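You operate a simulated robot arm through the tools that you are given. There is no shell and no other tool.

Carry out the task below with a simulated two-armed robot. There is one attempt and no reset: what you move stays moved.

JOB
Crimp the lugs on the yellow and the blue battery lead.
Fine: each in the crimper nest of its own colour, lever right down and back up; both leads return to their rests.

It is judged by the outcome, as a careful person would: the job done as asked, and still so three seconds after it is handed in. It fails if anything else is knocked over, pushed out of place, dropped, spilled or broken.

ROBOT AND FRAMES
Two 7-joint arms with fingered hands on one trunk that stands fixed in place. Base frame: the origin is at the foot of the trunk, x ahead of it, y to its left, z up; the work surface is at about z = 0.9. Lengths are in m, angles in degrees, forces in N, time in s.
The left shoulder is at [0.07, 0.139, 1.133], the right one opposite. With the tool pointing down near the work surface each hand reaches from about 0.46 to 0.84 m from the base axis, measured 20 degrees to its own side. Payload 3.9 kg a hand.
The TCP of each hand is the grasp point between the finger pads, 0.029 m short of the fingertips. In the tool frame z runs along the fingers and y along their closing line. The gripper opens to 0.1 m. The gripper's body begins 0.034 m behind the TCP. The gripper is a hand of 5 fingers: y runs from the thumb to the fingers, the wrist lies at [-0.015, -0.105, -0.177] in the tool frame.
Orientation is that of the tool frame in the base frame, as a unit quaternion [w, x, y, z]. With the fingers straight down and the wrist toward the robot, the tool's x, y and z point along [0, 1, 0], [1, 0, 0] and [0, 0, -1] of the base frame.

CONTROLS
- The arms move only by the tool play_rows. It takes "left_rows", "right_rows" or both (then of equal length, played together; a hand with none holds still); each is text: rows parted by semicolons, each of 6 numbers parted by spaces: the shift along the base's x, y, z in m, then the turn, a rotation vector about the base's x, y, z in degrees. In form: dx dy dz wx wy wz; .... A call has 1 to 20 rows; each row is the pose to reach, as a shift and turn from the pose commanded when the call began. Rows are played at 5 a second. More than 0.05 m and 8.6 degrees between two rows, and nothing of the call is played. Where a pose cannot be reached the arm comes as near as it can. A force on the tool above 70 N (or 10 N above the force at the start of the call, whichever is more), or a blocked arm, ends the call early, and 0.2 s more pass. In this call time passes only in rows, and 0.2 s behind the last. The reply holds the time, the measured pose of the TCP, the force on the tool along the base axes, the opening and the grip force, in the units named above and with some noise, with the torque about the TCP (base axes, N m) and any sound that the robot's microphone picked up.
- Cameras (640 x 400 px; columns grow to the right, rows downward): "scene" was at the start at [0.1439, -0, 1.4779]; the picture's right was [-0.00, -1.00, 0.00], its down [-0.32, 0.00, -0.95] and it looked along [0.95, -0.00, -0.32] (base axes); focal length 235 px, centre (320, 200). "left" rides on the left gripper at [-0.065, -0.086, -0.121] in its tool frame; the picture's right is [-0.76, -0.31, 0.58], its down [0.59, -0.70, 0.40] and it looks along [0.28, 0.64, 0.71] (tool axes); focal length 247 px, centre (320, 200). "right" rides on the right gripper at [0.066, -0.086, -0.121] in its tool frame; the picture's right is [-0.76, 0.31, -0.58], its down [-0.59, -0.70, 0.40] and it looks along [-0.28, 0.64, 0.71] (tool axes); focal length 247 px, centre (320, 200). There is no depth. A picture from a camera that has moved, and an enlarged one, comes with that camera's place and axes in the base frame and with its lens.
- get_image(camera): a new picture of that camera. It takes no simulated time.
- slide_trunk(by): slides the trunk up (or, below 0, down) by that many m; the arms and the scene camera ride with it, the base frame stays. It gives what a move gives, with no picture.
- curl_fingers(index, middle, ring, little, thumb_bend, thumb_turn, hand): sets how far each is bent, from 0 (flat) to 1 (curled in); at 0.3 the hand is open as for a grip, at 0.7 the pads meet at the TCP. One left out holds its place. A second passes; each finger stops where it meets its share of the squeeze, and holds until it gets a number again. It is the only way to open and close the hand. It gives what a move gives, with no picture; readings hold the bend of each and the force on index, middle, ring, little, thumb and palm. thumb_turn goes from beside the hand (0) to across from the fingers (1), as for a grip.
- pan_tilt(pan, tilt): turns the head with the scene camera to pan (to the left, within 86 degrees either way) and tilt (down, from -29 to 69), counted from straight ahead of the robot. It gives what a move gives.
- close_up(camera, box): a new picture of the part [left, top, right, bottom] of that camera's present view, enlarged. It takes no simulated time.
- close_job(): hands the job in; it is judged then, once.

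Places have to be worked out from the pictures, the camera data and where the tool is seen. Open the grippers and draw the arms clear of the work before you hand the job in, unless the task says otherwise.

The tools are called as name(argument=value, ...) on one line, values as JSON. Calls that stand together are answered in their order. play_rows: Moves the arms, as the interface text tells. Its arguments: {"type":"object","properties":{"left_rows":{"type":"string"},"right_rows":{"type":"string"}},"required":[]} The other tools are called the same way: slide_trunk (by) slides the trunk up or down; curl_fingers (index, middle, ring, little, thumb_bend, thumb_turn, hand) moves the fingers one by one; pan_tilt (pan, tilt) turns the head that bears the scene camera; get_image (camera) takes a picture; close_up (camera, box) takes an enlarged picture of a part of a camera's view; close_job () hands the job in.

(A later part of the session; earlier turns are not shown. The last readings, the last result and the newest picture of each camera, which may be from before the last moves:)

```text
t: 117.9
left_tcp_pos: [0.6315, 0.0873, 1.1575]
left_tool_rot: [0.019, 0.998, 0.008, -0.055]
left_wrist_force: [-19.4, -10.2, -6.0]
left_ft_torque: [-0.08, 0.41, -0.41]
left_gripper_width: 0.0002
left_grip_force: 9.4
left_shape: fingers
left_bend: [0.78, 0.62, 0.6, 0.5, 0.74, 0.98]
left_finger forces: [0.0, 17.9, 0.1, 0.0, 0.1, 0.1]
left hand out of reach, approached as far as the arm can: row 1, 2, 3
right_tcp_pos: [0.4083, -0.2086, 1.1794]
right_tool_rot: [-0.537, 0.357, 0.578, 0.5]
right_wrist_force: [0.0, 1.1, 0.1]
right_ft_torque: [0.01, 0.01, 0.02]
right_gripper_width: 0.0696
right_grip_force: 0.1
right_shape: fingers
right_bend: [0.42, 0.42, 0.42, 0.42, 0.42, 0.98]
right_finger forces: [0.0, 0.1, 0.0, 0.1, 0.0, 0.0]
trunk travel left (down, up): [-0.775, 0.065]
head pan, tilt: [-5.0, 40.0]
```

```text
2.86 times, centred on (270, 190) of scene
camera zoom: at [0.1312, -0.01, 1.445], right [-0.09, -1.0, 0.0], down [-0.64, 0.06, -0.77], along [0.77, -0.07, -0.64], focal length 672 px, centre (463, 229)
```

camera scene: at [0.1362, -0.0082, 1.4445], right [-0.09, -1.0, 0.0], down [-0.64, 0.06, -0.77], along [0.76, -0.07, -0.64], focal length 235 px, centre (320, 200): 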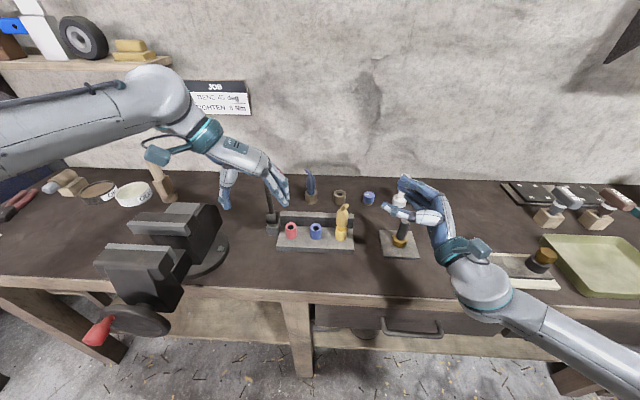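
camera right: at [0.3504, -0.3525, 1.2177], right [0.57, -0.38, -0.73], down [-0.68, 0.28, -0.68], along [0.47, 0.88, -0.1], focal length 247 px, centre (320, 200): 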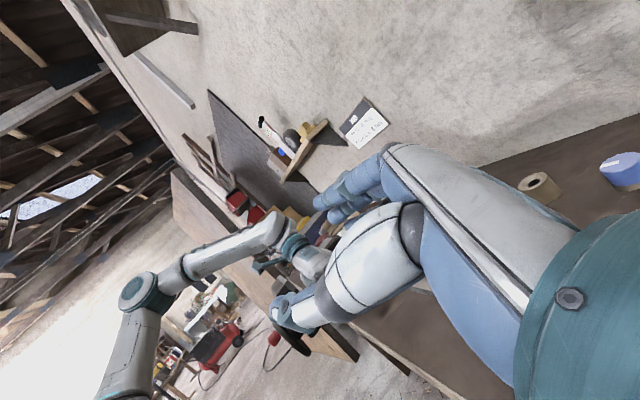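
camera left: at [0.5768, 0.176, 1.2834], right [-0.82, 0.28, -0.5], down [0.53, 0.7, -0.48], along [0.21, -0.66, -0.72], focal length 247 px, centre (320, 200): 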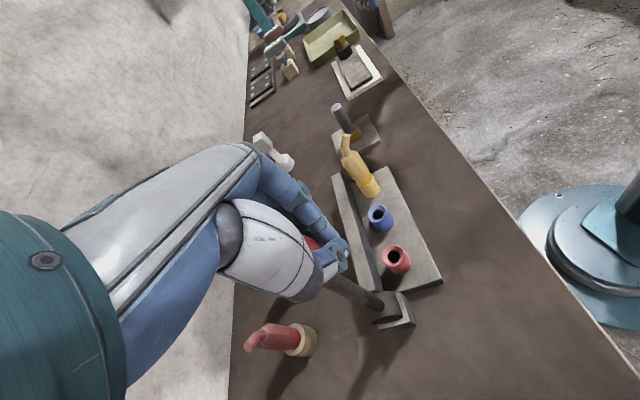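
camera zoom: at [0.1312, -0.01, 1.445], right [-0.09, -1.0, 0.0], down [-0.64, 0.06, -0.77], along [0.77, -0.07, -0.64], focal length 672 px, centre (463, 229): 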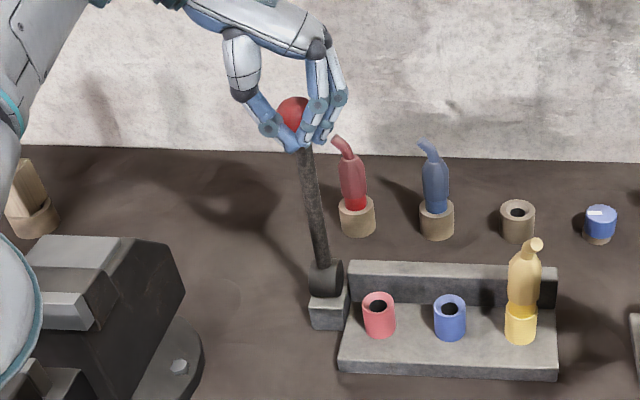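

A 19 N resistance and the knob back in its original image position show the lever is at its up stop. I'll release the knob.

curl_fingers(hand="left", index=0.35, middle=0.35, ring=0.35, little=0.35, thumb_bend=0.35)

close_up(camera="scene", box=[200, 120, 340, 260])

get_image(camera="left")

```text
t: 118.9
left_tcp_pos: [0.6334, 0.0908, 1.1577]
left_tool_rot: [0.019, 0.998, 0.009, -0.055]
left_wrist_force: [-0.5, -1.0, -0.2]
left_ft_torque: [0.0, -0.01, -0.02]
left_gripper_width: 0.0866
left_grip_force: 0.1
left_shape: fingers
left_bend: [0.35, 0.35, 0.35, 0.35, 0.35, 0.96]
left_finger forces: [0.0, 0.1, 0.0, 0.1, 0.0, 0.0]
right_tcp_pos: [0.4107, -0.2075, 1.1793]
right_tool_rot: [-0.538, 0.359, 0.577, 0.499]
right_wrist_force: [0.5, 0.1, 0.1]
right_ft_torque: [0.01, -0.01, 0.02]
right_gripper_width: 0.07
right_grip_force: 0.0
right_shape: fingers
right_bend: [0.42, 0.42, 0.42, 0.42, 0.42, 0.98]
right_finger forces: [0.0, 0.0, 0.1, 0.0, 0.1, 0.0]
trunk travel left (down, up): [-0.775, 0.065]
head pan, tilt: [-5.0, 40.0]
```

```text
2.86 times, centred on (270, 190) of scene
camera zoom: at [0.1351, -0.0076, 1.4446], right [-0.09, -1.0, 0.0], down [-0.64, 0.06, -0.77], along [0.76, -0.07, -0.64], focal length 672 px, centre (463, 229)
```

zoom: 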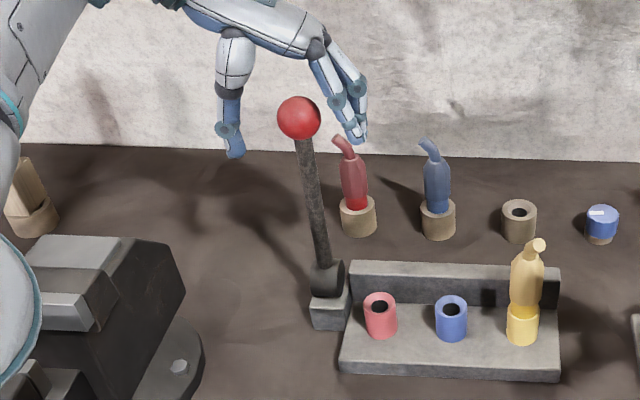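

```text
taken
camera left: at [0.5812, 0.1797, 1.2798], right [-0.82, 0.27, -0.5], down [0.53, 0.7, -0.49], along [0.21, -0.66, -0.72], focal length 247 px, centre (320, 200)
```

left: 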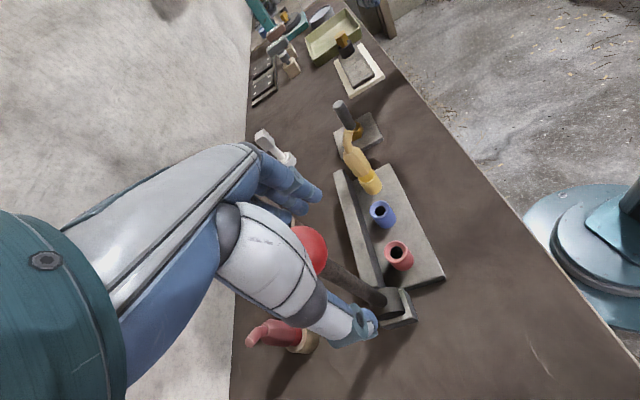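

The lever is back at exactly its original upright position. I'll retreat the left hand straight back, then return it to its viewing pose.

play_rows(left_rows="-0.03 0 0 0 -1.5 0;-0.06 0 0 0 -3 0;-0.09 0 0 0 -4.5 0;-0.13 0 0.005 0 -6 0")

play_rows(left_rows="-0.003 0.015 0.013 0 0 6.5;-0.006 0.03 0.026 0 0 13;-0.009 0.045 0.04 0 0 19.5;-0.012 0.06 0.053 0 0 26;-0.015 0.075 0.066 0 0 32.5;-0.018 0.09 0.08 0 0 39;-0.02 0.104 0.093 0 0 45")

get_image(camera="left")

get_image(camera="scene")

```text
t: 119.9
left_tcp_pos: [0.5008, 0.0904, 1.1619]
left_tool_rot: [0.02, 1.0, 0.008, -0.002]
left_wrist_force: [-1.0, 0.2, -0.3]
left_ft_torque: [0.02, -0.05, -0.01]
left_gripper_width: 0.087
left_grip_force: 0.2
left_shape: fingers
left_bend: [0.35, 0.35, 0.35, 0.35, 0.35, 0.96]
left_finger forces: [0.1, 0.0, 0.1, 0.0, 0.0, 0.0]
right_tcp_pos: [0.4076, -0.2062, 1.1799]
right_tool_rot: [-0.538, 0.357, 0.578, 0.498]
right_wrist_force: [-0.4, 0.2, 0.0]
right_ft_torque: [-0.01, -0.02, 0.01]
right_gripper_width: 0.0698
right_grip_force: 0.2
right_shape: fingers
right_bend: [0.42, 0.42, 0.42, 0.42, 0.42, 0.98]
right_finger forces: [0.1, 0.1, 0.0, 0.1, 0.0, 0.0]
trunk travel left (down, up): [-0.775, 0.065]
head pan, tilt: [-5.0, 40.0]
```

```text
t: 121.5
left_tcp_pos: [0.4831, 0.1953, 1.2542]
left_tool_rot: [0.019, 0.921, 0.39, 0.005]
left_wrist_force: [-0.3, 0.9, 0.3]
left_ft_torque: [0.03, 0.01, 0.02]
left_gripper_width: 0.087
left_grip_force: 0.1
left_shape: fingers
left_bend: [0.35, 0.35, 0.35, 0.35, 0.35, 0.96]
left_finger forces: [0.0, 0.0, 0.1, 0.0, 0.0, 0.0]
right_tcp_pos: [0.41, -0.2065, 1.1788]
right_tool_rot: [-0.538, 0.359, 0.577, 0.498]
right_wrist_force: [-0.3, -0.1, -0.6]
right_ft_torque: [-0.01, 0.01, 0.0]
right_gripper_width: 0.0698
right_grip_force: 0.1
right_shape: fingers
right_bend: [0.42, 0.42, 0.42, 0.42, 0.42, 0.98]
right_finger forces: [0.1, 0.1, 0.1, 0.0, 0.0, 0.0]
trunk travel left (down, up): [-0.775, 0.065]
head pan, tilt: [-5.0, 40.0]
```

```text
taken
camera left: at [0.3743, 0.2112, 1.3715], right [-0.73, -0.35, -0.58], down [-0.09, 0.9, -0.43], along [0.67, -0.26, -0.69], focal length 247 px, centre (320, 200)
```

left: 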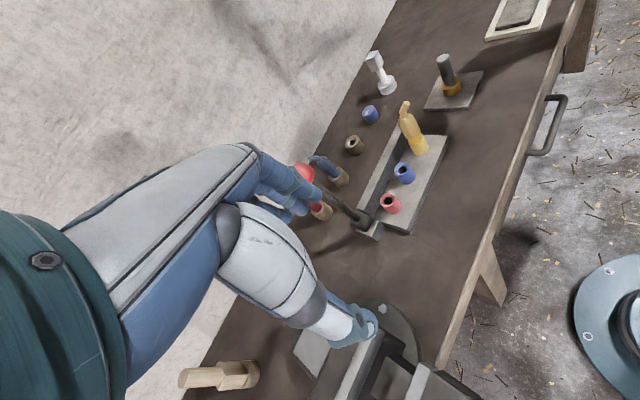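

```text
taken
camera scene: at [0.1348, -0.0069, 1.4447], right [-0.09, -1.0, 0.0], down [-0.64, 0.06, -0.77], along [0.76, -0.07, -0.64], focal length 235 px, centre (320, 200)
```

scene: 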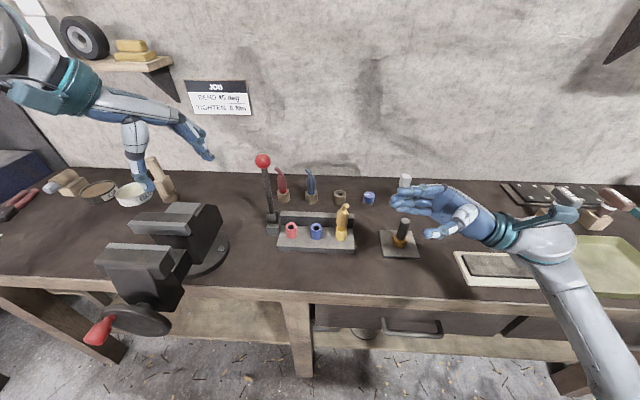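

Both views are clear. I'll zoom in to locate the yellow lead standing in its nest for the re-grasp.

close_up(camera="scene", box=[310, 180, 380, 250])

close_up(camera="left", box=[370, 80, 450, 170])

```text
5.71 times, centred on (345, 215) of scene
camera zoom: at [0.1348, -0.0069, 1.4447], right [-0.09, -1.0, 0.0], down [-0.64, 0.06, -0.77], along [0.76, -0.07, -0.64], focal length 1344 px, centre (177, 114)
```

zoom: 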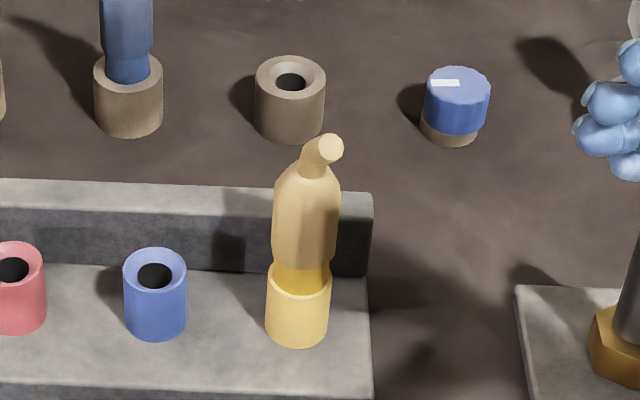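

```text
4.44 times, centred on (410, 125) of left
camera zoom: at [0.3743, 0.2112, 1.3715], right [-0.73, -0.35, -0.58], down [-0.09, 0.9, -0.43], along [0.67, -0.26, -0.69], focal length 1098 px, centre (-80, 533)
```

zoom: 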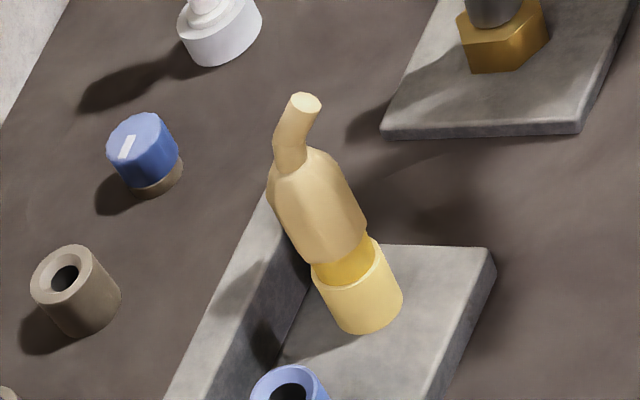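

The yellow lead is firmly seated, axis at (.586,-.109), boot from z .96 to 1.025. From the knob push I learned the palm has about 5 cm of room above the TCP, so a plain vertical grasp on the boot will work. I'll turn the right hand back to pointing straight down.

play_rows(right_rows="0.008 0.004 0 -7.5 0 0;0.016 0.008 0 -15 0 0;0.024 0.012 0.002 -22.5 0 0;0.032 0.016 0.004 -30 0 0;0.04 0.02 0.006 -37.5 0 0;0.048 0.024 0.008 -45 0 0;0.056 0.028 0.01 -52.5 0 0;0.064 0.032 0.01 -60 0 0;0.072 0.036 0.01 -67.5 0 0;0.08 0.04 0.01 -75 0 0;0.088 0.044 0.01 -82.5 0 0;0.095 0.048 0.01 -90 0 0")

play_rows(right_rows="0 0 0 -1.1 -3.8 -2.8;0 0 0 -2.2 -7.6 -5.5;0 0 0 -3.3 -11.4 -8.3;0 0 0 -4.4 -15.2 -11")

get_image(camera="right")

```text
t: 124.1
left_tcp_pos: [0.4835, 0.1927, 1.2547]
left_tool_rot: [0.019, 0.921, 0.389, 0.005]
left_wrist_force: [0.4, -0.5, -0.8]
left_ft_torque: [0.02, 0.01, 0.02]
left_gripper_width: 0.0873
left_grip_force: 0.0
left_shape: fingers
left_bend: [0.35, 0.35, 0.35, 0.35, 0.35, 0.96]
left_finger forces: [0.1, 0.0, 0.0, 0.0, 0.0, 0.0]
right_tcp_pos: [0.4993, -0.1619, 1.1888]
right_tool_rot: [-0.169, 0.625, 0.762, -0.007]
right_wrist_force: [-0.5, -1.1, 0.4]
right_ft_torque: [0.01, -0.01, -0.03]
right_gripper_width: 0.0697
right_grip_force: 0.1
right_shape: fingers
right_bend: [0.42, 0.42, 0.42, 0.42, 0.42, 0.98]
right_finger forces: [0.0, 0.1, 0.0, 0.1, 0.1, 0.0]
right hand out of reach, approached as far as the arm can: row 4, 5, 12
trunk travel left (down, up): [-0.775, 0.065]
head pan, tilt: [-5.0, 40.0]
```

```text
t: 125.1
left_tcp_pos: [0.4841, 0.1937, 1.2533]
left_tool_rot: [0.019, 0.921, 0.39, 0.005]
left_wrist_force: [0.0, 0.2, -1.3]
left_ft_torque: [0.0, 0.0, 0.0]
left_gripper_width: 0.0869
left_grip_force: 0.0
left_shape: fingers
left_bend: [0.35, 0.35, 0.35, 0.35, 0.35, 0.96]
left_finger forces: [0.1, 0.0, 0.0, 0.1, 0.1, 0.0]
right_tcp_pos: [0.4977, -0.1617, 1.1906]
right_tool_rot: [-0.042, 0.696, 0.714, 0.064]
right_wrist_force: [-0.8, 0.4, 0.2]
right_ft_torque: [0.01, 0.01, -0.01]
right_gripper_width: 0.0698
right_grip_force: 0.0
right_shape: fingers
right_bend: [0.42, 0.42, 0.42, 0.42, 0.42, 0.98]
right_finger forces: [0.1, 0.1, 0.0, 0.0, 0.0, 0.1]
trunk travel left (down, up): [-0.775, 0.065]
head pan, tilt: [-5.0, 40.0]
```

```text
taken
camera right: at [0.4078, -0.1175, 1.3152], right [0.31, -0.83, 0.47], down [-0.67, -0.54, -0.51], along [0.67, -0.16, -0.73], focal length 247 px, centre (320, 200)
```

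right: 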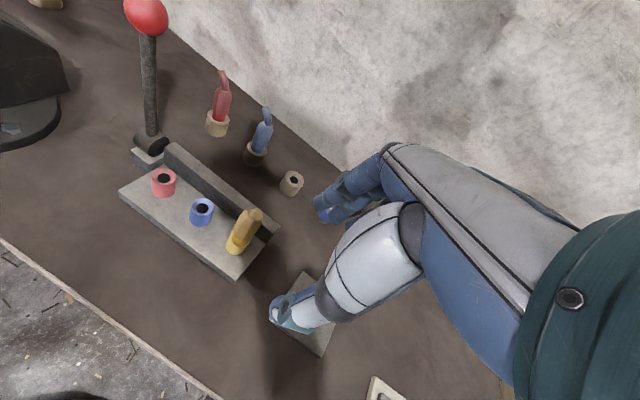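

Nearly vertical. I'll remove the remaining tilt and move above the yellow lead.

play_rows(right_rows="0.022 0.013 0 -2.2 0.4 -0.4;0.044 0.026 -0.01 -4.3 0.9 -0.8;0.066 0.04 -0.04 -6.5 1.3 -1.2;0.0883 0.0527 -0.07 -8.6 1.7 -1.6")

get_image(camera="right")

close_up(camera="scene", box=[280, 120, 420, 250])

close_up(camera="left", box=[330, 40, 470, 170])

```text
t: 126.1
left_tcp_pos: [0.4861, 0.1958, 1.2541]
left_tool_rot: [0.019, 0.921, 0.39, 0.003]
left_wrist_force: [1.1, 0.3, -0.2]
left_ft_torque: [-0.02, 0.02, 0.02]
left_gripper_width: 0.0865
left_grip_force: 0.1
left_shape: fingers
left_bend: [0.35, 0.35, 0.35, 0.35, 0.35, 0.96]
left_finger forces: [0.0, 0.0, 0.1, 0.0, 0.0, 0.0]
right_tcp_pos: [0.5874, -0.1079, 1.1172]
right_tool_rot: [0.0, 0.708, 0.706, -0.001]
right_wrist_force: [0.0, 0.9, -0.2]
right_ft_torque: [-0.01, 0.01, 0.03]
right_gripper_width: 0.0697
right_grip_force: 0.0
right_shape: fingers
right_bend: [0.42, 0.42, 0.42, 0.42, 0.42, 0.98]
right_finger forces: [0.0, 0.0, 0.1, 0.1, 0.0, 0.0]
trunk travel left (down, up): [-0.775, 0.065]
head pan, tilt: [-5.0, 40.0]
```

```text
taken
camera right: at [0.5023, -0.0417, 1.2367], right [0.3, -0.76, 0.58], down [-0.71, -0.59, -0.4], along [0.64, -0.29, -0.71], focal length 247 px, centre (320, 200)
```

right: 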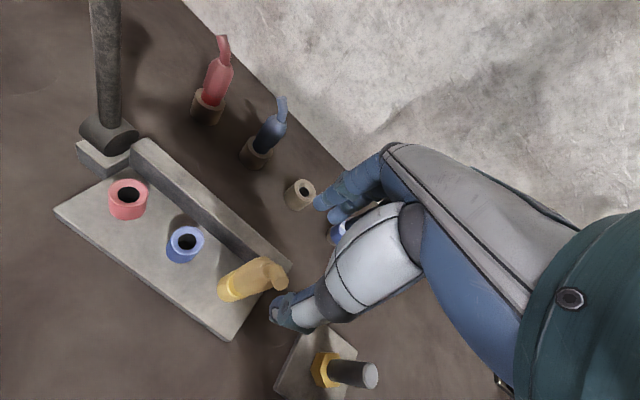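

```text
3.08 times, centred on (350, 185) of scene
camera zoom: at [0.1373, -0.0057, 1.4444], right [-0.09, -1.0, 0.0], down [-0.64, 0.06, -0.77], along [0.76, -0.07, -0.64], focal length 724 px, centre (228, 246)
```

zoom: 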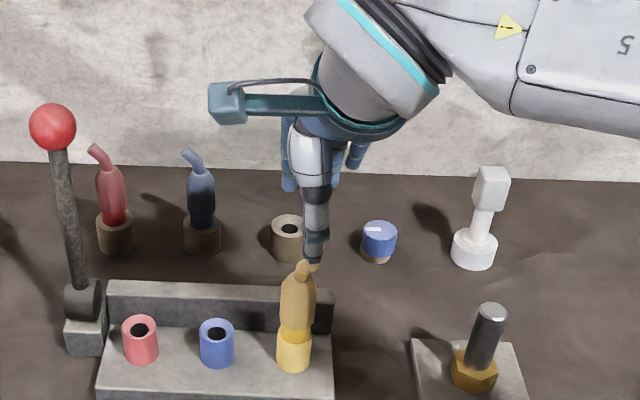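

```text
3.08 times, centred on (400, 105) of left
camera zoom: at [0.3768, 0.2123, 1.3703], right [-0.74, -0.35, -0.58], down [-0.09, 0.9, -0.43], along [0.67, -0.27, -0.69], focal length 760 px, centre (74, 492)
```

zoom: 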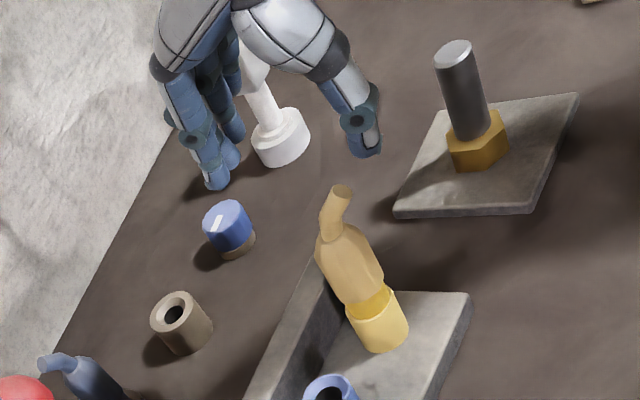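

The hand is aligned over the lead in all views. I'll descend, slowing near the end to keep the wire tip clear of the palm.

play_rows(right_rows="0 -0.001 -0.03 0 0 0;0 -0.001 -0.06 0 0 0;0 -0.001 -0.08 0 0 0;0 -0.001 -0.092 0 0 0;0 -0.001 -0.1 0 0 0")

get_image(camera="right")

close_up(camera="scene", box=[300, 140, 400, 240])

close_up(camera="left", box=[360, 50, 460, 160])

```text
t: 127.3
left_tcp_pos: [0.4847, 0.1947, 1.2547]
left_tool_rot: [0.019, 0.921, 0.389, 0.004]
left_wrist_force: [0.0, -0.2, -0.2]
left_ft_torque: [0.04, 0.01, 0.01]
left_gripper_width: 0.087
left_grip_force: 0.1
left_shape: fingers
left_bend: [0.35, 0.35, 0.35, 0.35, 0.35, 0.96]
left_finger forces: [0.1, 0.0, 0.0, 0.1, 0.0, 0.0]
right_tcp_pos: [0.5861, -0.1105, 1.018]
right_tool_rot: [0.001, 0.707, 0.707, 0.001]
right_wrist_force: [-0.2, 0.2, 0.1]
right_ft_torque: [0.01, -0.04, 0.03]
right_gripper_width: 0.0697
right_grip_force: 0.0
right_shape: fingers
right_bend: [0.42, 0.42, 0.42, 0.42, 0.42, 0.98]
right_finger forces: [0.0, 0.0, 0.0, 0.0, 0.0, 0.0]
trunk travel left (down, up): [-0.775, 0.065]
head pan, tilt: [-5.0, 40.0]
```

```text
taken
camera right: at [0.501, -0.0443, 1.1391], right [0.3, -0.76, 0.58], down [-0.7, -0.59, -0.4], along [0.64, -0.28, -0.71], focal length 247 px, centre (320, 200)
```

right: 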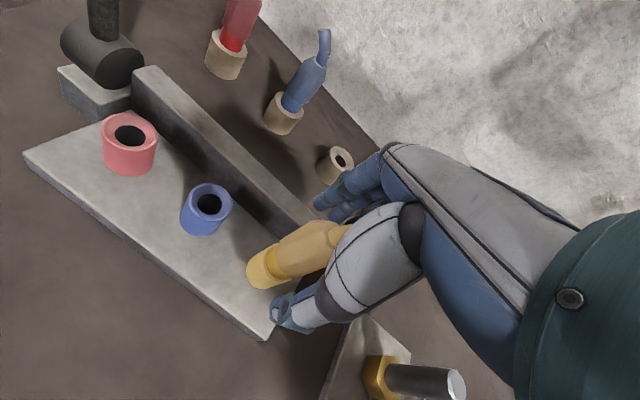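

```text
4.00 times, centred on (350, 190) of scene
camera zoom: at [0.1354, -0.0073, 1.4446], right [-0.09, -1.0, 0.0], down [-0.64, 0.06, -0.77], along [0.76, -0.07, -0.64], focal length 941 px, centre (200, 240)
```

zoom: 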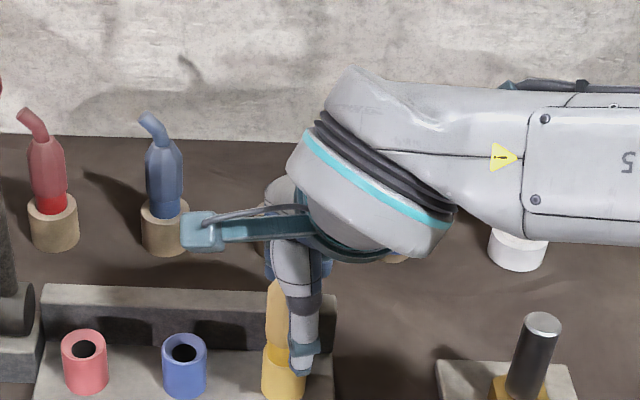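

```text
3.64 times, centred on (410, 105) of left
camera zoom: at [0.3749, 0.2107, 1.3712], right [-0.73, -0.35, -0.58], down [-0.09, 0.9, -0.43], along [0.67, -0.27, -0.69], focal length 898 px, centre (-7, 546)
```

zoom: 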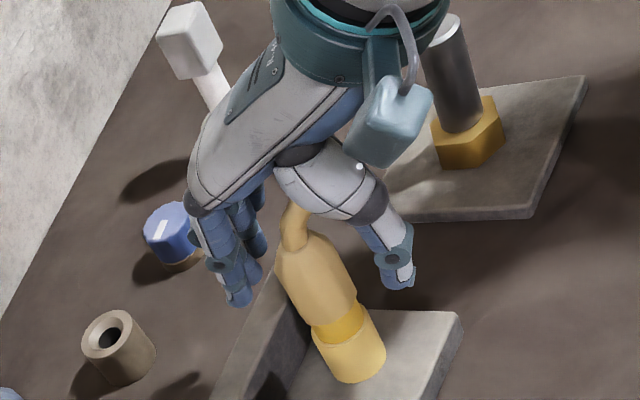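

The lead's axis passes through the TCP within a few mm. I'll go down the last centimetre.

play_rows(right_rows="0 0.001 -0.004 0 0 0;0 0.002 -0.008 0 0 0;0 0.002 -0.011 0 0 0")

curl_fingers(hand="right", index=0.5, middle=0.54, ring=0.54, little=0.45, thumb_bend=0.54)

close_up(camera="left", box=[360, 50, 460, 160])

close_up(camera="right", box=[220, 180, 440, 350])

```text
t: 128.1
left_tcp_pos: [0.4843, 0.1933, 1.2542]
left_tool_rot: [0.019, 0.921, 0.389, 0.004]
left_wrist_force: [0.7, 0.4, 0.7]
left_ft_torque: [-0.01, 0.02, 0.02]
left_gripper_width: 0.0869
left_grip_force: 0.1
left_shape: fingers
left_bend: [0.35, 0.35, 0.35, 0.35, 0.35, 0.96]
left_finger forces: [0.1, 0.0, 0.0, 0.1, 0.0, 0.0]
right_tcp_pos: [0.5853, -0.109, 1.0087]
right_tool_rot: [0.0, 0.708, 0.706, 0.0]
right_wrist_force: [0.5, 0.0, 0.1]
right_ft_torque: [0.03, 0.0, -0.01]
right_gripper_width: 0.0695
right_grip_force: 0.1
right_shape: fingers
right_bend: [0.42, 0.42, 0.42, 0.42, 0.42, 0.98]
right_finger forces: [0.0, 0.0, 0.0, 0.0, 0.0, 0.1]
trunk travel left (down, up): [-0.775, 0.065]
head pan, tilt: [-5.0, 40.0]
```

```text
t: 129.1
left_tcp_pos: [0.4838, 0.1944, 1.2544]
left_tool_rot: [0.019, 0.921, 0.388, 0.004]
left_wrist_force: [0.3, -0.4, 0.0]
left_ft_torque: [-0.01, 0.01, -0.04]
left_gripper_width: 0.0869
left_grip_force: 0.0
left_shape: fingers
left_bend: [0.35, 0.35, 0.35, 0.35, 0.35, 0.96]
left_finger forces: [0.0, 0.0, 0.0, 0.0, 0.0, 0.0]
right_tcp_pos: [0.585, -0.1082, 1.0077]
right_tool_rot: [0.0, 0.708, 0.706, 0.0]
right_wrist_force: [-0.4, -0.8, 1.0]
right_ft_torque: [-0.02, 0.0, -0.01]
right_gripper_width: 0.0457
right_grip_force: 0.1
right_shape: fingers
right_bend: [0.5, 0.54, 0.54, 0.45, 0.54, 0.98]
right_finger forces: [0.0, 0.0, 0.1, 0.1, 0.1, 0.0]
trunk travel left (down, up): [-0.775, 0.065]
head pan, tilt: [-5.0, 40.0]
```

```text
3.64 times, centred on (410, 105) of left
camera zoom: at [0.3748, 0.2107, 1.3712], right [-0.73, -0.35, -0.58], down [-0.09, 0.9, -0.43], along [0.67, -0.27, -0.69], focal length 898 px, centre (-7, 546)
```

zoom: 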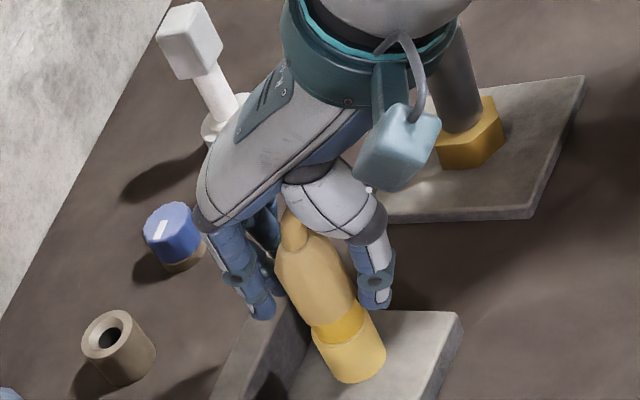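

```text
2.35 times, centred on (330, 265) of right
camera zoom: at [0.5006, -0.0431, 1.1287], right [0.3, -0.76, 0.58], down [-0.7, -0.59, -0.4], along [0.64, -0.29, -0.71], focal length 581 px, centre (296, 47)
```

zoom: 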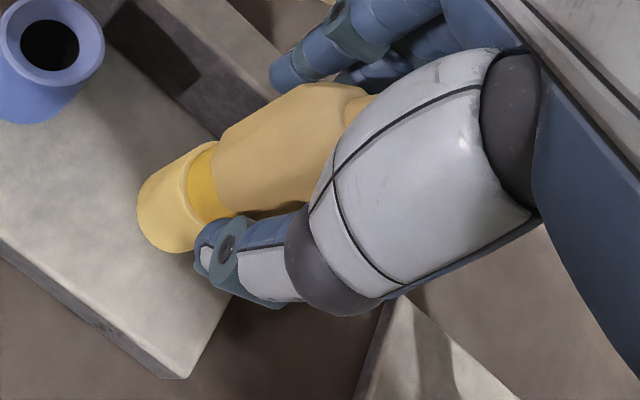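

No contact yet and the palm is free. I'll close gently to find first contact.

curl_fingers(hand="right", index=0.57, middle=0.59, ring=0.59, little=0.5, thumb_bend=0.59)

close_up(camera="left", box=[360, 50, 460, 160])

```text
t: 130.1
left_tcp_pos: [0.483, 0.1941, 1.2553]
left_tool_rot: [0.019, 0.921, 0.389, 0.005]
left_wrist_force: [0.3, -0.3, 0.1]
left_ft_torque: [-0.02, -0.01, -0.01]
left_gripper_width: 0.0869
left_grip_force: 0.0
left_shape: fingers
left_bend: [0.35, 0.35, 0.35, 0.35, 0.35, 0.96]
left_finger forces: [0.0, 0.0, 0.0, 0.1, 0.1, 0.1]
right_tcp_pos: [0.5869, -0.1095, 1.0083]
right_tool_rot: [0.0, 0.708, 0.706, 0.0]
right_wrist_force: [-0.8, -0.2, 0.2]
right_ft_torque: [0.0, -0.01, 0.02]
right_gripper_width: 0.0324
right_grip_force: 0.5
right_shape: fingers
right_bend: [0.56, 0.59, 0.59, 0.5, 0.59, 0.98]
right_finger forces: [0.0, 0.1, 0.1, 0.0, 0.3, 0.0]
trunk travel left (down, up): [-0.775, 0.065]
head pan, tilt: [-5.0, 40.0]
```

```text
3.64 times, centred on (410, 105) of left
camera zoom: at [0.3748, 0.2107, 1.3713], right [-0.73, -0.35, -0.58], down [-0.09, 0.9, -0.43], along [0.67, -0.27, -0.69], focal length 898 px, centre (-7, 546)
```

zoom: 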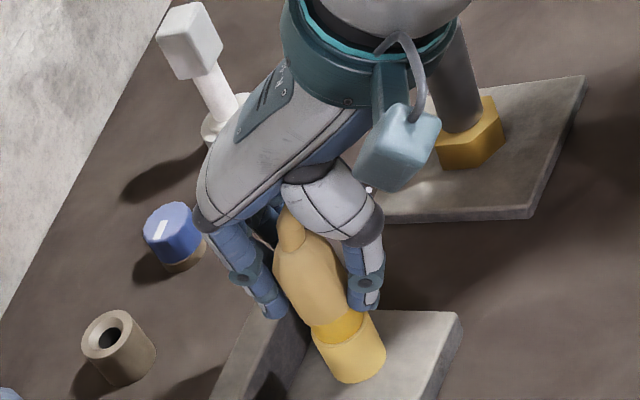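

The thumb is just touching. I'll bring the fingers in to meet it lightly.

curl_fingers(hand="right", index=0.62, middle=0.63, ring=0.63)

curl_fingers(hand="right", index=0.65, middle=0.66, ring=0.66, thumb_bend=0.62)

close_up(camera="left", box=[360, 50, 460, 160])

close_up(camera="right", box=[220, 180, 440, 350])

```text
t: 131.1
left_tcp_pos: [0.4849, 0.1944, 1.2544]
left_tool_rot: [0.019, 0.921, 0.389, 0.005]
left_wrist_force: [0.5, 0.4, -1.2]
left_ft_torque: [0.02, 0.0, 0.0]
left_gripper_width: 0.0868
left_grip_force: 0.1
left_shape: fingers
left_bend: [0.35, 0.35, 0.35, 0.35, 0.35, 0.96]
left_finger forces: [0.0, 0.0, 0.0, 0.0, 0.0, 0.0]
right_tcp_pos: [0.5863, -0.1089, 1.008]
right_tool_rot: [0.0, 0.709, 0.705, 0.001]
right_wrist_force: [0.2, -0.2, 0.1]
right_ft_torque: [0.01, 0.0, 0.03]
right_gripper_width: 0.0269
right_grip_force: 1.0
right_shape: fingers
right_bend: [0.61, 0.63, 0.63, 0.5, 0.58, 0.98]
right_finger forces: [0.9, 0.1, 0.0, 0.0, 0.8, 0.0]
trunk travel left (down, up): [-0.775, 0.065]
head pan, tilt: [-5.0, 40.0]
```

```text
t: 132.1
left_tcp_pos: [0.4833, 0.1944, 1.2545]
left_tool_rot: [0.018, 0.921, 0.389, 0.005]
left_wrist_force: [0.0, -0.8, 0.0]
left_ft_torque: [-0.02, 0.01, -0.04]
left_gripper_width: 0.0869
left_grip_force: 0.1
left_shape: fingers
left_bend: [0.35, 0.35, 0.35, 0.35, 0.35, 0.96]
left_finger forces: [0.0, 0.0, 0.0, 0.0, 0.1, 0.1]
right_tcp_pos: [0.5862, -0.1091, 1.0093]
right_tool_rot: [0.0, 0.709, 0.706, 0.001]
right_wrist_force: [1.0, 0.0, 0.4]
right_ft_torque: [-0.03, -0.05, -0.01]
right_gripper_width: 0.0255
right_grip_force: 3.0
right_shape: fingers
right_bend: [0.62, 0.65, 0.66, 0.5, 0.59, 0.97]
right_finger forces: [2.5, 1.1, 0.0, 0.0, 2.6, 0.1]
trunk travel left (down, up): [-0.775, 0.065]
head pan, tilt: [-5.0, 40.0]
```

```text
3.64 times, centred on (410, 105) of left
camera zoom: at [0.3749, 0.2106, 1.3712], right [-0.73, -0.35, -0.58], down [-0.09, 0.9, -0.43], along [0.67, -0.27, -0.69], focal length 898 px, centre (-7, 546)
```

zoom: 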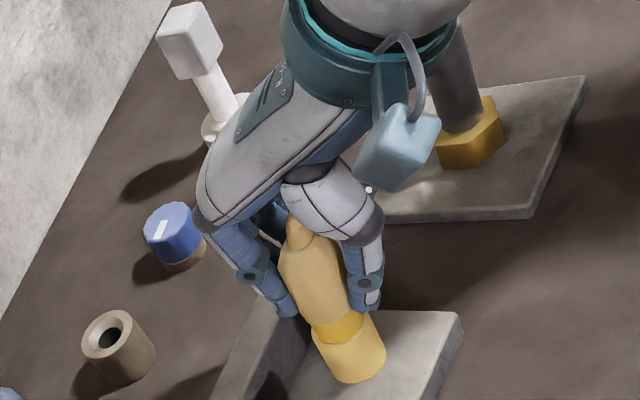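

```text
2.35 times, centred on (330, 265) of right
camera zoom: at [0.5007, -0.0431, 1.1287], right [0.3, -0.76, 0.58], down [-0.7, -0.59, -0.4], along [0.64, -0.29, -0.71], focal length 581 px, centre (296, 47)
```

zoom: 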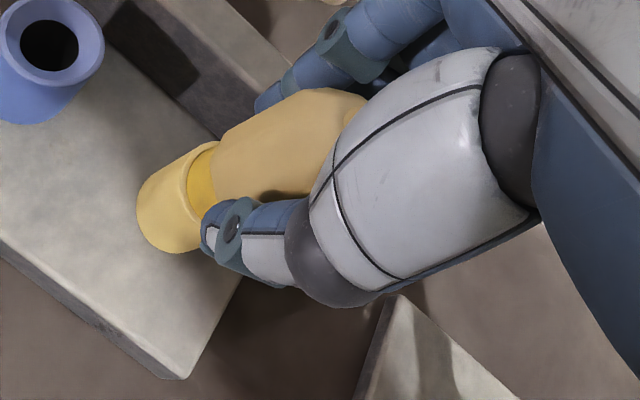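

The lead sits toward the index side while the thumb is offset the other way. I'll open a little and shift the hand +y by about 1 cm so thumb, middle and ring oppose each other squarely.

curl_fingers(hand="right", index=0.5, middle=0.54, ring=0.54, little=0.45, thumb_bend=0.54)

play_rows(right_rows="0 0.005 0 0 0 0;0 0.01 0 0 0 0")

curl_fingers(hand="right", index=0.58, middle=0.62, ring=0.62, little=0.55, thumb_bend=0.6)

close_up(camera="left", box=[360, 50, 460, 160])

close_up(camera="scene", box=[310, 170, 380, 240])

```text
t: 133.1
left_tcp_pos: [0.4837, 0.1952, 1.2539]
left_tool_rot: [0.019, 0.921, 0.389, 0.005]
left_wrist_force: [0.1, 0.5, 0.6]
left_ft_torque: [-0.04, -0.04, -0.01]
left_gripper_width: 0.087
left_grip_force: 0.1
left_shape: fingers
left_bend: [0.35, 0.35, 0.35, 0.35, 0.35, 0.96]
left_finger forces: [0.0, 0.0, 0.1, 0.0, 0.0, 0.0]
right_tcp_pos: [0.586, -0.1094, 1.0078]
right_tool_rot: [0.0, 0.709, 0.706, 0.0]
right_wrist_force: [0.5, -0.2, 0.6]
right_ft_torque: [0.02, 0.02, -0.01]
right_gripper_width: 0.0447
right_grip_force: 0.1
right_shape: fingers
right_bend: [0.5, 0.54, 0.54, 0.45, 0.54, 0.97]
right_finger forces: [0.0, 0.0, 0.0, 0.1, 0.1, 0.0]
trunk travel left (down, up): [-0.775, 0.065]
head pan, tilt: [-5.0, 40.0]
```

```text
t: 133.7
left_tcp_pos: [0.4844, 0.1945, 1.2549]
left_tool_rot: [0.02, 0.921, 0.389, 0.005]
left_wrist_force: [-0.1, 0.3, 0.2]
left_ft_torque: [0.01, 0.0, 0.03]
left_gripper_width: 0.087
left_grip_force: 0.0
left_shape: fingers
left_bend: [0.35, 0.35, 0.35, 0.35, 0.35, 0.96]
left_finger forces: [0.1, 0.0, 0.0, 0.1, 0.1, 0.0]
right_tcp_pos: [0.5871, -0.0996, 1.0073]
right_tool_rot: [0.001, 0.708, 0.706, 0.001]
right_wrist_force: [-0.3, -0.5, 0.1]
right_ft_torque: [-0.02, -0.04, 0.03]
right_gripper_width: 0.045
right_grip_force: 0.1
right_shape: fingers
right_bend: [0.5, 0.54, 0.54, 0.45, 0.54, 0.97]
right_finger forces: [0.0, 0.1, 0.0, 0.1, 0.1, 0.0]
trunk travel left (down, up): [-0.775, 0.065]
head pan, tilt: [-5.0, 40.0]
```

```text
t: 134.7
left_tcp_pos: [0.483, 0.1944, 1.2546]
left_tool_rot: [0.019, 0.921, 0.389, 0.004]
left_wrist_force: [1.1, -0.1, 0.3]
left_ft_torque: [0.01, -0.01, 0.02]
left_gripper_width: 0.0869
left_grip_force: 0.1
left_shape: fingers
left_bend: [0.35, 0.35, 0.35, 0.35, 0.35, 0.96]
left_finger forces: [0.0, 0.0, 0.0, 0.0, 0.0, 0.0]
right_tcp_pos: [0.587, -0.0981, 1.0092]
right_tool_rot: [0.001, 0.708, 0.706, 0.0]
right_wrist_force: [1.2, -0.9, 0.9]
right_ft_torque: [0.04, -0.03, 0.03]
right_gripper_width: 0.0295
right_grip_force: 0.8
right_shape: fingers
right_bend: [0.57, 0.61, 0.62, 0.55, 0.6, 0.97]
right_finger forces: [0.0, 0.6, 0.1, 0.0, 0.1, 0.0]
trunk travel left (down, up): [-0.775, 0.065]
head pan, tilt: [-5.0, 40.0]
```

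```text
3.64 times, centred on (410, 105) of left
camera zoom: at [0.3749, 0.2107, 1.3712], right [-0.73, -0.35, -0.58], down [-0.09, 0.9, -0.43], along [0.67, -0.27, -0.69], focal length 898 px, centre (-7, 546)
```

zoom: 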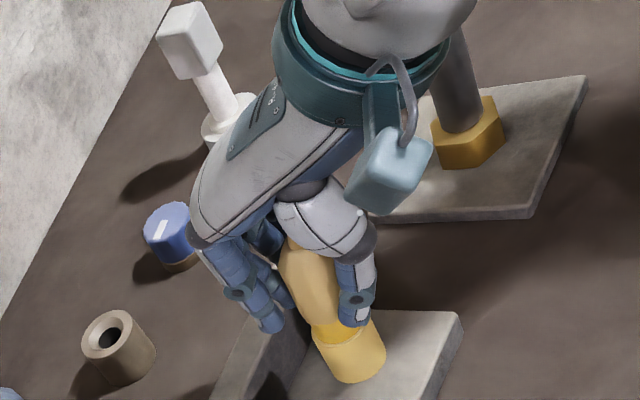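

```text
5.71 times, centred on (345, 205) of scene
camera zoom: at [0.1354, -0.0073, 1.4446], right [-0.09, -1.0, 0.0], down [-0.64, 0.06, -0.77], along [0.76, -0.07, -0.64], focal length 1344 px, centre (177, 171)
```

zoom: 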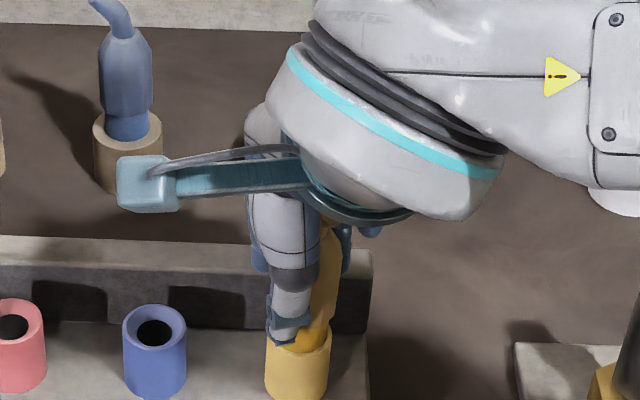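

The thumb has now passed to the other side by about 7 mm. I'll open slightly, shift back -6 mm in y, and re-close.

curl_fingers(hand="right", index=0.52, middle=0.55, ring=0.55, little=0.48, thumb_bend=0.55)

play_rows(right_rows="0 -0.003 0 0 0 0;0 -0.006 0 0 0 0")

curl_fingers(hand="right", index=0.6, middle=0.64, ring=0.64, little=0.55, thumb_bend=0.62)

close_up(camera="scene", box=[310, 170, 380, 240])

close_up(camera="left", box=[360, 50, 460, 160])

```text
t: 135.7
left_tcp_pos: [0.4843, 0.1941, 1.254]
left_tool_rot: [0.019, 0.921, 0.389, 0.004]
left_wrist_force: [0.5, 0.8, 0.1]
left_ft_torque: [0.01, -0.03, -0.02]
left_gripper_width: 0.0872
left_grip_force: 0.0
left_shape: fingers
left_bend: [0.35, 0.35, 0.35, 0.35, 0.35, 0.96]
left_finger forces: [0.0, 0.0, 0.0, 0.0, 0.0, 0.0]
right_tcp_pos: [0.5865, -0.098, 1.0083]
right_tool_rot: [0.0, 0.708, 0.706, 0.0]
right_wrist_force: [0.4, 0.6, -0.2]
right_ft_torque: [0.0, -0.03, 0.03]
right_gripper_width: 0.0411
right_grip_force: 0.1
right_shape: fingers
right_bend: [0.52, 0.55, 0.55, 0.48, 0.55, 0.97]
right_finger forces: [0.0, 0.0, 0.1, 0.1, 0.0, 0.1]
trunk travel left (down, up): [-0.775, 0.065]
head pan, tilt: [-5.0, 40.0]
```

```text
t: 136.3
left_tcp_pos: [0.4835, 0.1935, 1.2545]
left_tool_rot: [0.019, 0.921, 0.389, 0.004]
left_wrist_force: [-0.5, 0.2, -0.1]
left_ft_torque: [0.02, -0.02, 0.0]
left_gripper_width: 0.087
left_grip_force: 0.0
left_shape: fingers
left_bend: [0.35, 0.35, 0.35, 0.35, 0.35, 0.96]
left_finger forces: [0.0, 0.0, 0.0, 0.0, 0.0, 0.0]
right_tcp_pos: [0.5853, -0.1041, 1.0079]
right_tool_rot: [0.0, 0.709, 0.705, 0.0]
right_wrist_force: [-0.1, 0.7, 0.7]
right_ft_torque: [0.0, -0.01, 0.01]
right_gripper_width: 0.0411
right_grip_force: 0.1
right_shape: fingers
right_bend: [0.52, 0.55, 0.55, 0.48, 0.55, 0.97]
right_finger forces: [0.0, 0.0, 0.0, 0.0, 0.0, 0.1]
trunk travel left (down, up): [-0.775, 0.065]
head pan, tilt: [-5.0, 40.0]
```

```text
t: 137.3
left_tcp_pos: [0.4837, 0.1942, 1.2539]
left_tool_rot: [0.019, 0.921, 0.389, 0.005]
left_wrist_force: [0.6, 0.1, 0.0]
left_ft_torque: [-0.01, 0.01, -0.02]
left_gripper_width: 0.0871
left_grip_force: 0.1
left_shape: fingers
left_bend: [0.35, 0.35, 0.35, 0.35, 0.35, 0.96]
left_finger forces: [0.0, 0.1, 0.0, 0.0, 0.0, 0.0]
right_tcp_pos: [0.5867, -0.1063, 1.0092]
right_tool_rot: [-0.001, 0.708, 0.706, 0.0]
right_wrist_force: [0.6, -0.6, 0.4]
right_ft_torque: [-0.01, 0.01, 0.0]
right_gripper_width: 0.0265
right_grip_force: 1.3
right_shape: fingers
right_bend: [0.6, 0.62, 0.64, 0.55, 0.6, 0.97]
right_finger forces: [0.0, 1.7, 0.0, 0.1, 1.9, 0.1]
trunk travel left (down, up): [-0.775, 0.065]
head pan, tilt: [-5.0, 40.0]
```

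```text
5.71 times, centred on (345, 205) of scene
camera zoom: at [0.1352, -0.0073, 1.4446], right [-0.09, -1.0, 0.0], down [-0.64, 0.06, -0.77], along [0.76, -0.07, -0.64], focal length 1344 px, centre (177, 171)
```

zoom: 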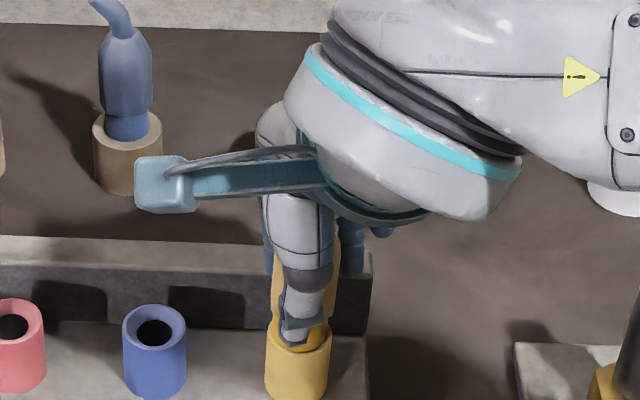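

```text
3.64 times, centred on (410, 105) of left
camera zoom: at [0.3747, 0.2106, 1.3713], right [-0.73, -0.35, -0.58], down [-0.09, 0.9, -0.43], along [0.67, -0.27, -0.69], focal length 898 px, centre (-7, 546)
```

zoom: 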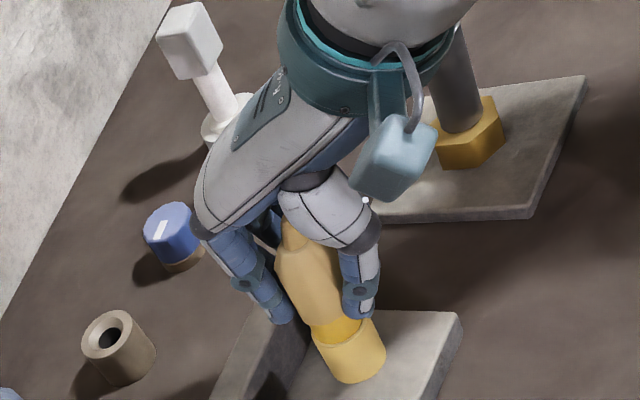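

Middle finger and thumb now oppose squarely with balanced light forces. I'll squeeze with the thumb and bring index and ring in alongside.

curl_fingers(hand="right", index=0.66, middle=0.66, ring=0.7, thumb_bend=0.68)

curl_fingers(hand="right", thumb_bend=0.74)

close_up(camera="left", box=[360, 50, 460, 160])

```text
t: 138.3
left_tcp_pos: [0.4846, 0.1937, 1.2548]
left_tool_rot: [0.02, 0.921, 0.389, 0.004]
left_wrist_force: [0.2, -0.4, 0.8]
left_ft_torque: [0.02, -0.01, -0.02]
left_gripper_width: 0.0867
left_grip_force: 0.0
left_shape: fingers
left_bend: [0.35, 0.35, 0.35, 0.35, 0.35, 0.96]
left_finger forces: [0.1, 0.0, 0.0, 0.1, 0.1, 0.1]
right_tcp_pos: [0.5863, -0.1034, 1.0076]
right_tool_rot: [0.0, 0.708, 0.706, 0.0]
right_wrist_force: [-0.6, -0.6, 0.0]
right_ft_torque: [0.02, 0.03, 0.0]
right_gripper_width: 0.023
right_grip_force: 5.8
right_shape: fingers
right_bend: [0.63, 0.63, 0.7, 0.55, 0.63, 0.97]
right_finger forces: [2.8, 2.6, 0.0, 0.0, 5.4, 0.0]
trunk travel left (down, up): [-0.775, 0.065]
head pan, tilt: [-5.0, 40.0]
```

```text
t: 139.3
left_tcp_pos: [0.484, 0.1939, 1.2554]
left_tool_rot: [0.019, 0.921, 0.389, 0.004]
left_wrist_force: [-0.8, 0.5, 0.3]
left_ft_torque: [0.0, -0.03, 0.02]
left_gripper_width: 0.0869
left_grip_force: 0.1
left_shape: fingers
left_bend: [0.35, 0.35, 0.35, 0.35, 0.35, 0.96]
left_finger forces: [0.0, 0.0, 0.0, 0.0, 0.0, 0.0]
right_tcp_pos: [0.5856, -0.1067, 1.0077]
right_tool_rot: [0.001, 0.708, 0.706, 0.0]
right_wrist_force: [-1.1, 1.3, 0.5]
right_ft_torque: [-0.03, 0.02, 0.05]
right_gripper_width: 0.022
right_grip_force: 8.8
right_shape: fingers
right_bend: [0.62, 0.63, 0.7, 0.55, 0.66, 0.96]
right_finger forces: [4.1, 3.8, 0.0, 0.1, 9.5, 0.1]
trunk travel left (down, up): [-0.775, 0.065]
head pan, tilt: [-5.0, 40.0]
```

```text
3.64 times, centred on (410, 105) of left
camera zoom: at [0.3744, 0.2107, 1.3713], right [-0.73, -0.35, -0.58], down [-0.08, 0.9, -0.43], along [0.67, -0.27, -0.69], focal length 898 px, centre (-7, 546)
```

zoom: 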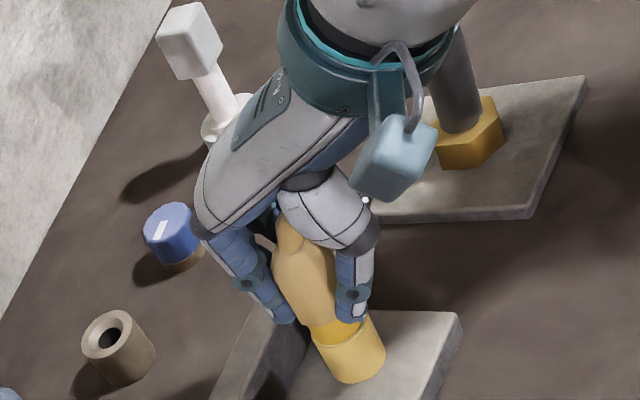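

A three-point grip of 9 N with near-zero net force is a good hold. I'll lift slowly and check.

play_rows(right_rows="0 0 0.004 0 0 0;0 0 0.008 0 0 0;0 0 0.012 0 0 0;0 0 0.016 0 0 0")

close_up(camera="left", box=[360, 50, 460, 160])

```text
t: 140.3
left_tcp_pos: [0.485, 0.194, 1.2545]
left_tool_rot: [0.02, 0.921, 0.389, 0.004]
left_wrist_force: [0.5, 0.8, 0.0]
left_ft_torque: [0.01, 0.0, 0.0]
left_gripper_width: 0.0869
left_grip_force: 0.1
left_shape: fingers
left_bend: [0.35, 0.35, 0.35, 0.35, 0.35, 0.96]
left_finger forces: [0.1, 0.1, 0.1, 0.0, 0.0, 0.1]
right_tcp_pos: [0.5861, -0.1062, 1.0249]
right_tool_rot: [0.001, 0.707, 0.707, 0.001]
right_wrist_force: [-0.3, -0.4, -0.6]
right_ft_torque: [0.0, -0.01, 0.0]
right_gripper_width: 0.0214
right_grip_force: 8.8
right_shape: fingers
right_bend: [0.61, 0.63, 0.7, 0.55, 0.66, 0.96]
right_finger forces: [4.5, 4.1, 0.0, 0.1, 8.8, 0.1]
trunk travel left (down, up): [-0.775, 0.065]
head pan, tilt: [-5.0, 40.0]
```

```text
3.64 times, centred on (410, 105) of left
camera zoom: at [0.3747, 0.2106, 1.3713], right [-0.73, -0.35, -0.58], down [-0.09, 0.9, -0.43], along [0.67, -0.27, -0.69], focal length 898 px, centre (-7, 546)
```

zoom: 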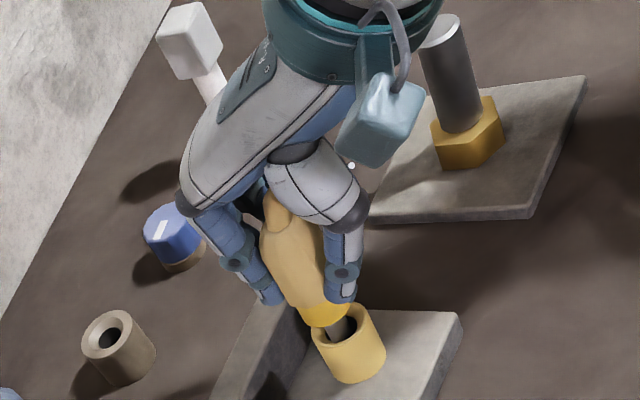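

It's coming out cleanly, so I'll lift well clear.

play_rows(right_rows="0 0 0.01 0 0 0;0 0 0.02 0 0 0;0 0 0.03 0 0 0;0 0 0.045 0 0 0;0 0 0.06 0 0 0;0 0 0.08 0 0 0")

close_up(camera="left", box=[350, 30, 450, 150])

close_up(camera="scene", box=[310, 150, 390, 240])

```text
t: 141.7
left_tcp_pos: [0.4828, 0.1947, 1.2544]
left_tool_rot: [0.019, 0.921, 0.389, 0.004]
left_wrist_force: [0.1, 0.0, 0.5]
left_ft_torque: [0.0, 0.02, 0.0]
left_gripper_width: 0.0868
left_grip_force: 0.1
left_shape: fingers
left_bend: [0.35, 0.35, 0.35, 0.35, 0.35, 0.96]
left_finger forces: [0.0, 0.0, 0.0, 0.0, 0.0, 0.1]
right_tcp_pos: [0.5862, -0.1055, 1.1054]
right_tool_rot: [0.0, 0.708, 0.706, 0.0]
right_wrist_force: [-1.1, 0.6, -1.0]
right_ft_torque: [-0.01, 0.02, -0.01]
right_gripper_width: 0.0212
right_grip_force: 8.7
right_shape: fingers
right_bend: [0.61, 0.63, 0.7, 0.55, 0.66, 0.96]
right_finger forces: [4.6, 3.9, 0.0, 0.0, 8.9, 0.0]
trunk travel left (down, up): [-0.775, 0.065]
head pan, tilt: [-5.0, 40.0]
```

```text
3.33 times, centred on (400, 90) of left
camera zoom: at [0.3745, 0.2108, 1.3713], right [-0.73, -0.35, -0.58], down [-0.08, 0.9, -0.43], along [0.67, -0.27, -0.69], focal length 823 px, centre (53, 567)
```

zoom: 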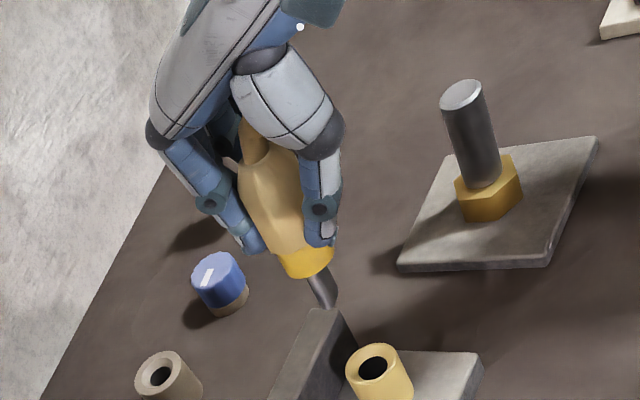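

```text
4.44 times, centred on (350, 195) of scene
camera zoom: at [0.135, -0.0072, 1.4446], right [-0.09, -1.0, 0.0], down [-0.64, 0.06, -0.77], along [0.76, -0.07, -0.64], focal length 1046 px, centre (187, 222)
```

zoom: 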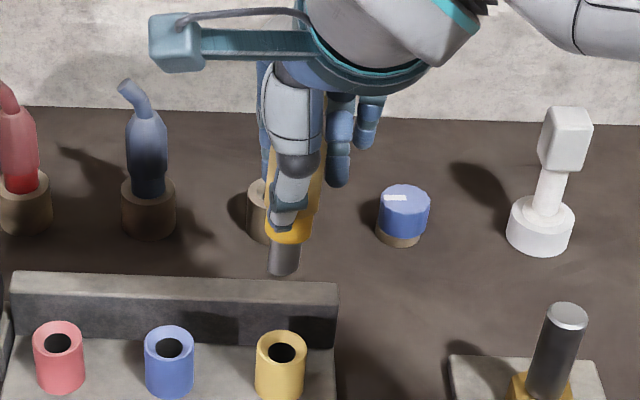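

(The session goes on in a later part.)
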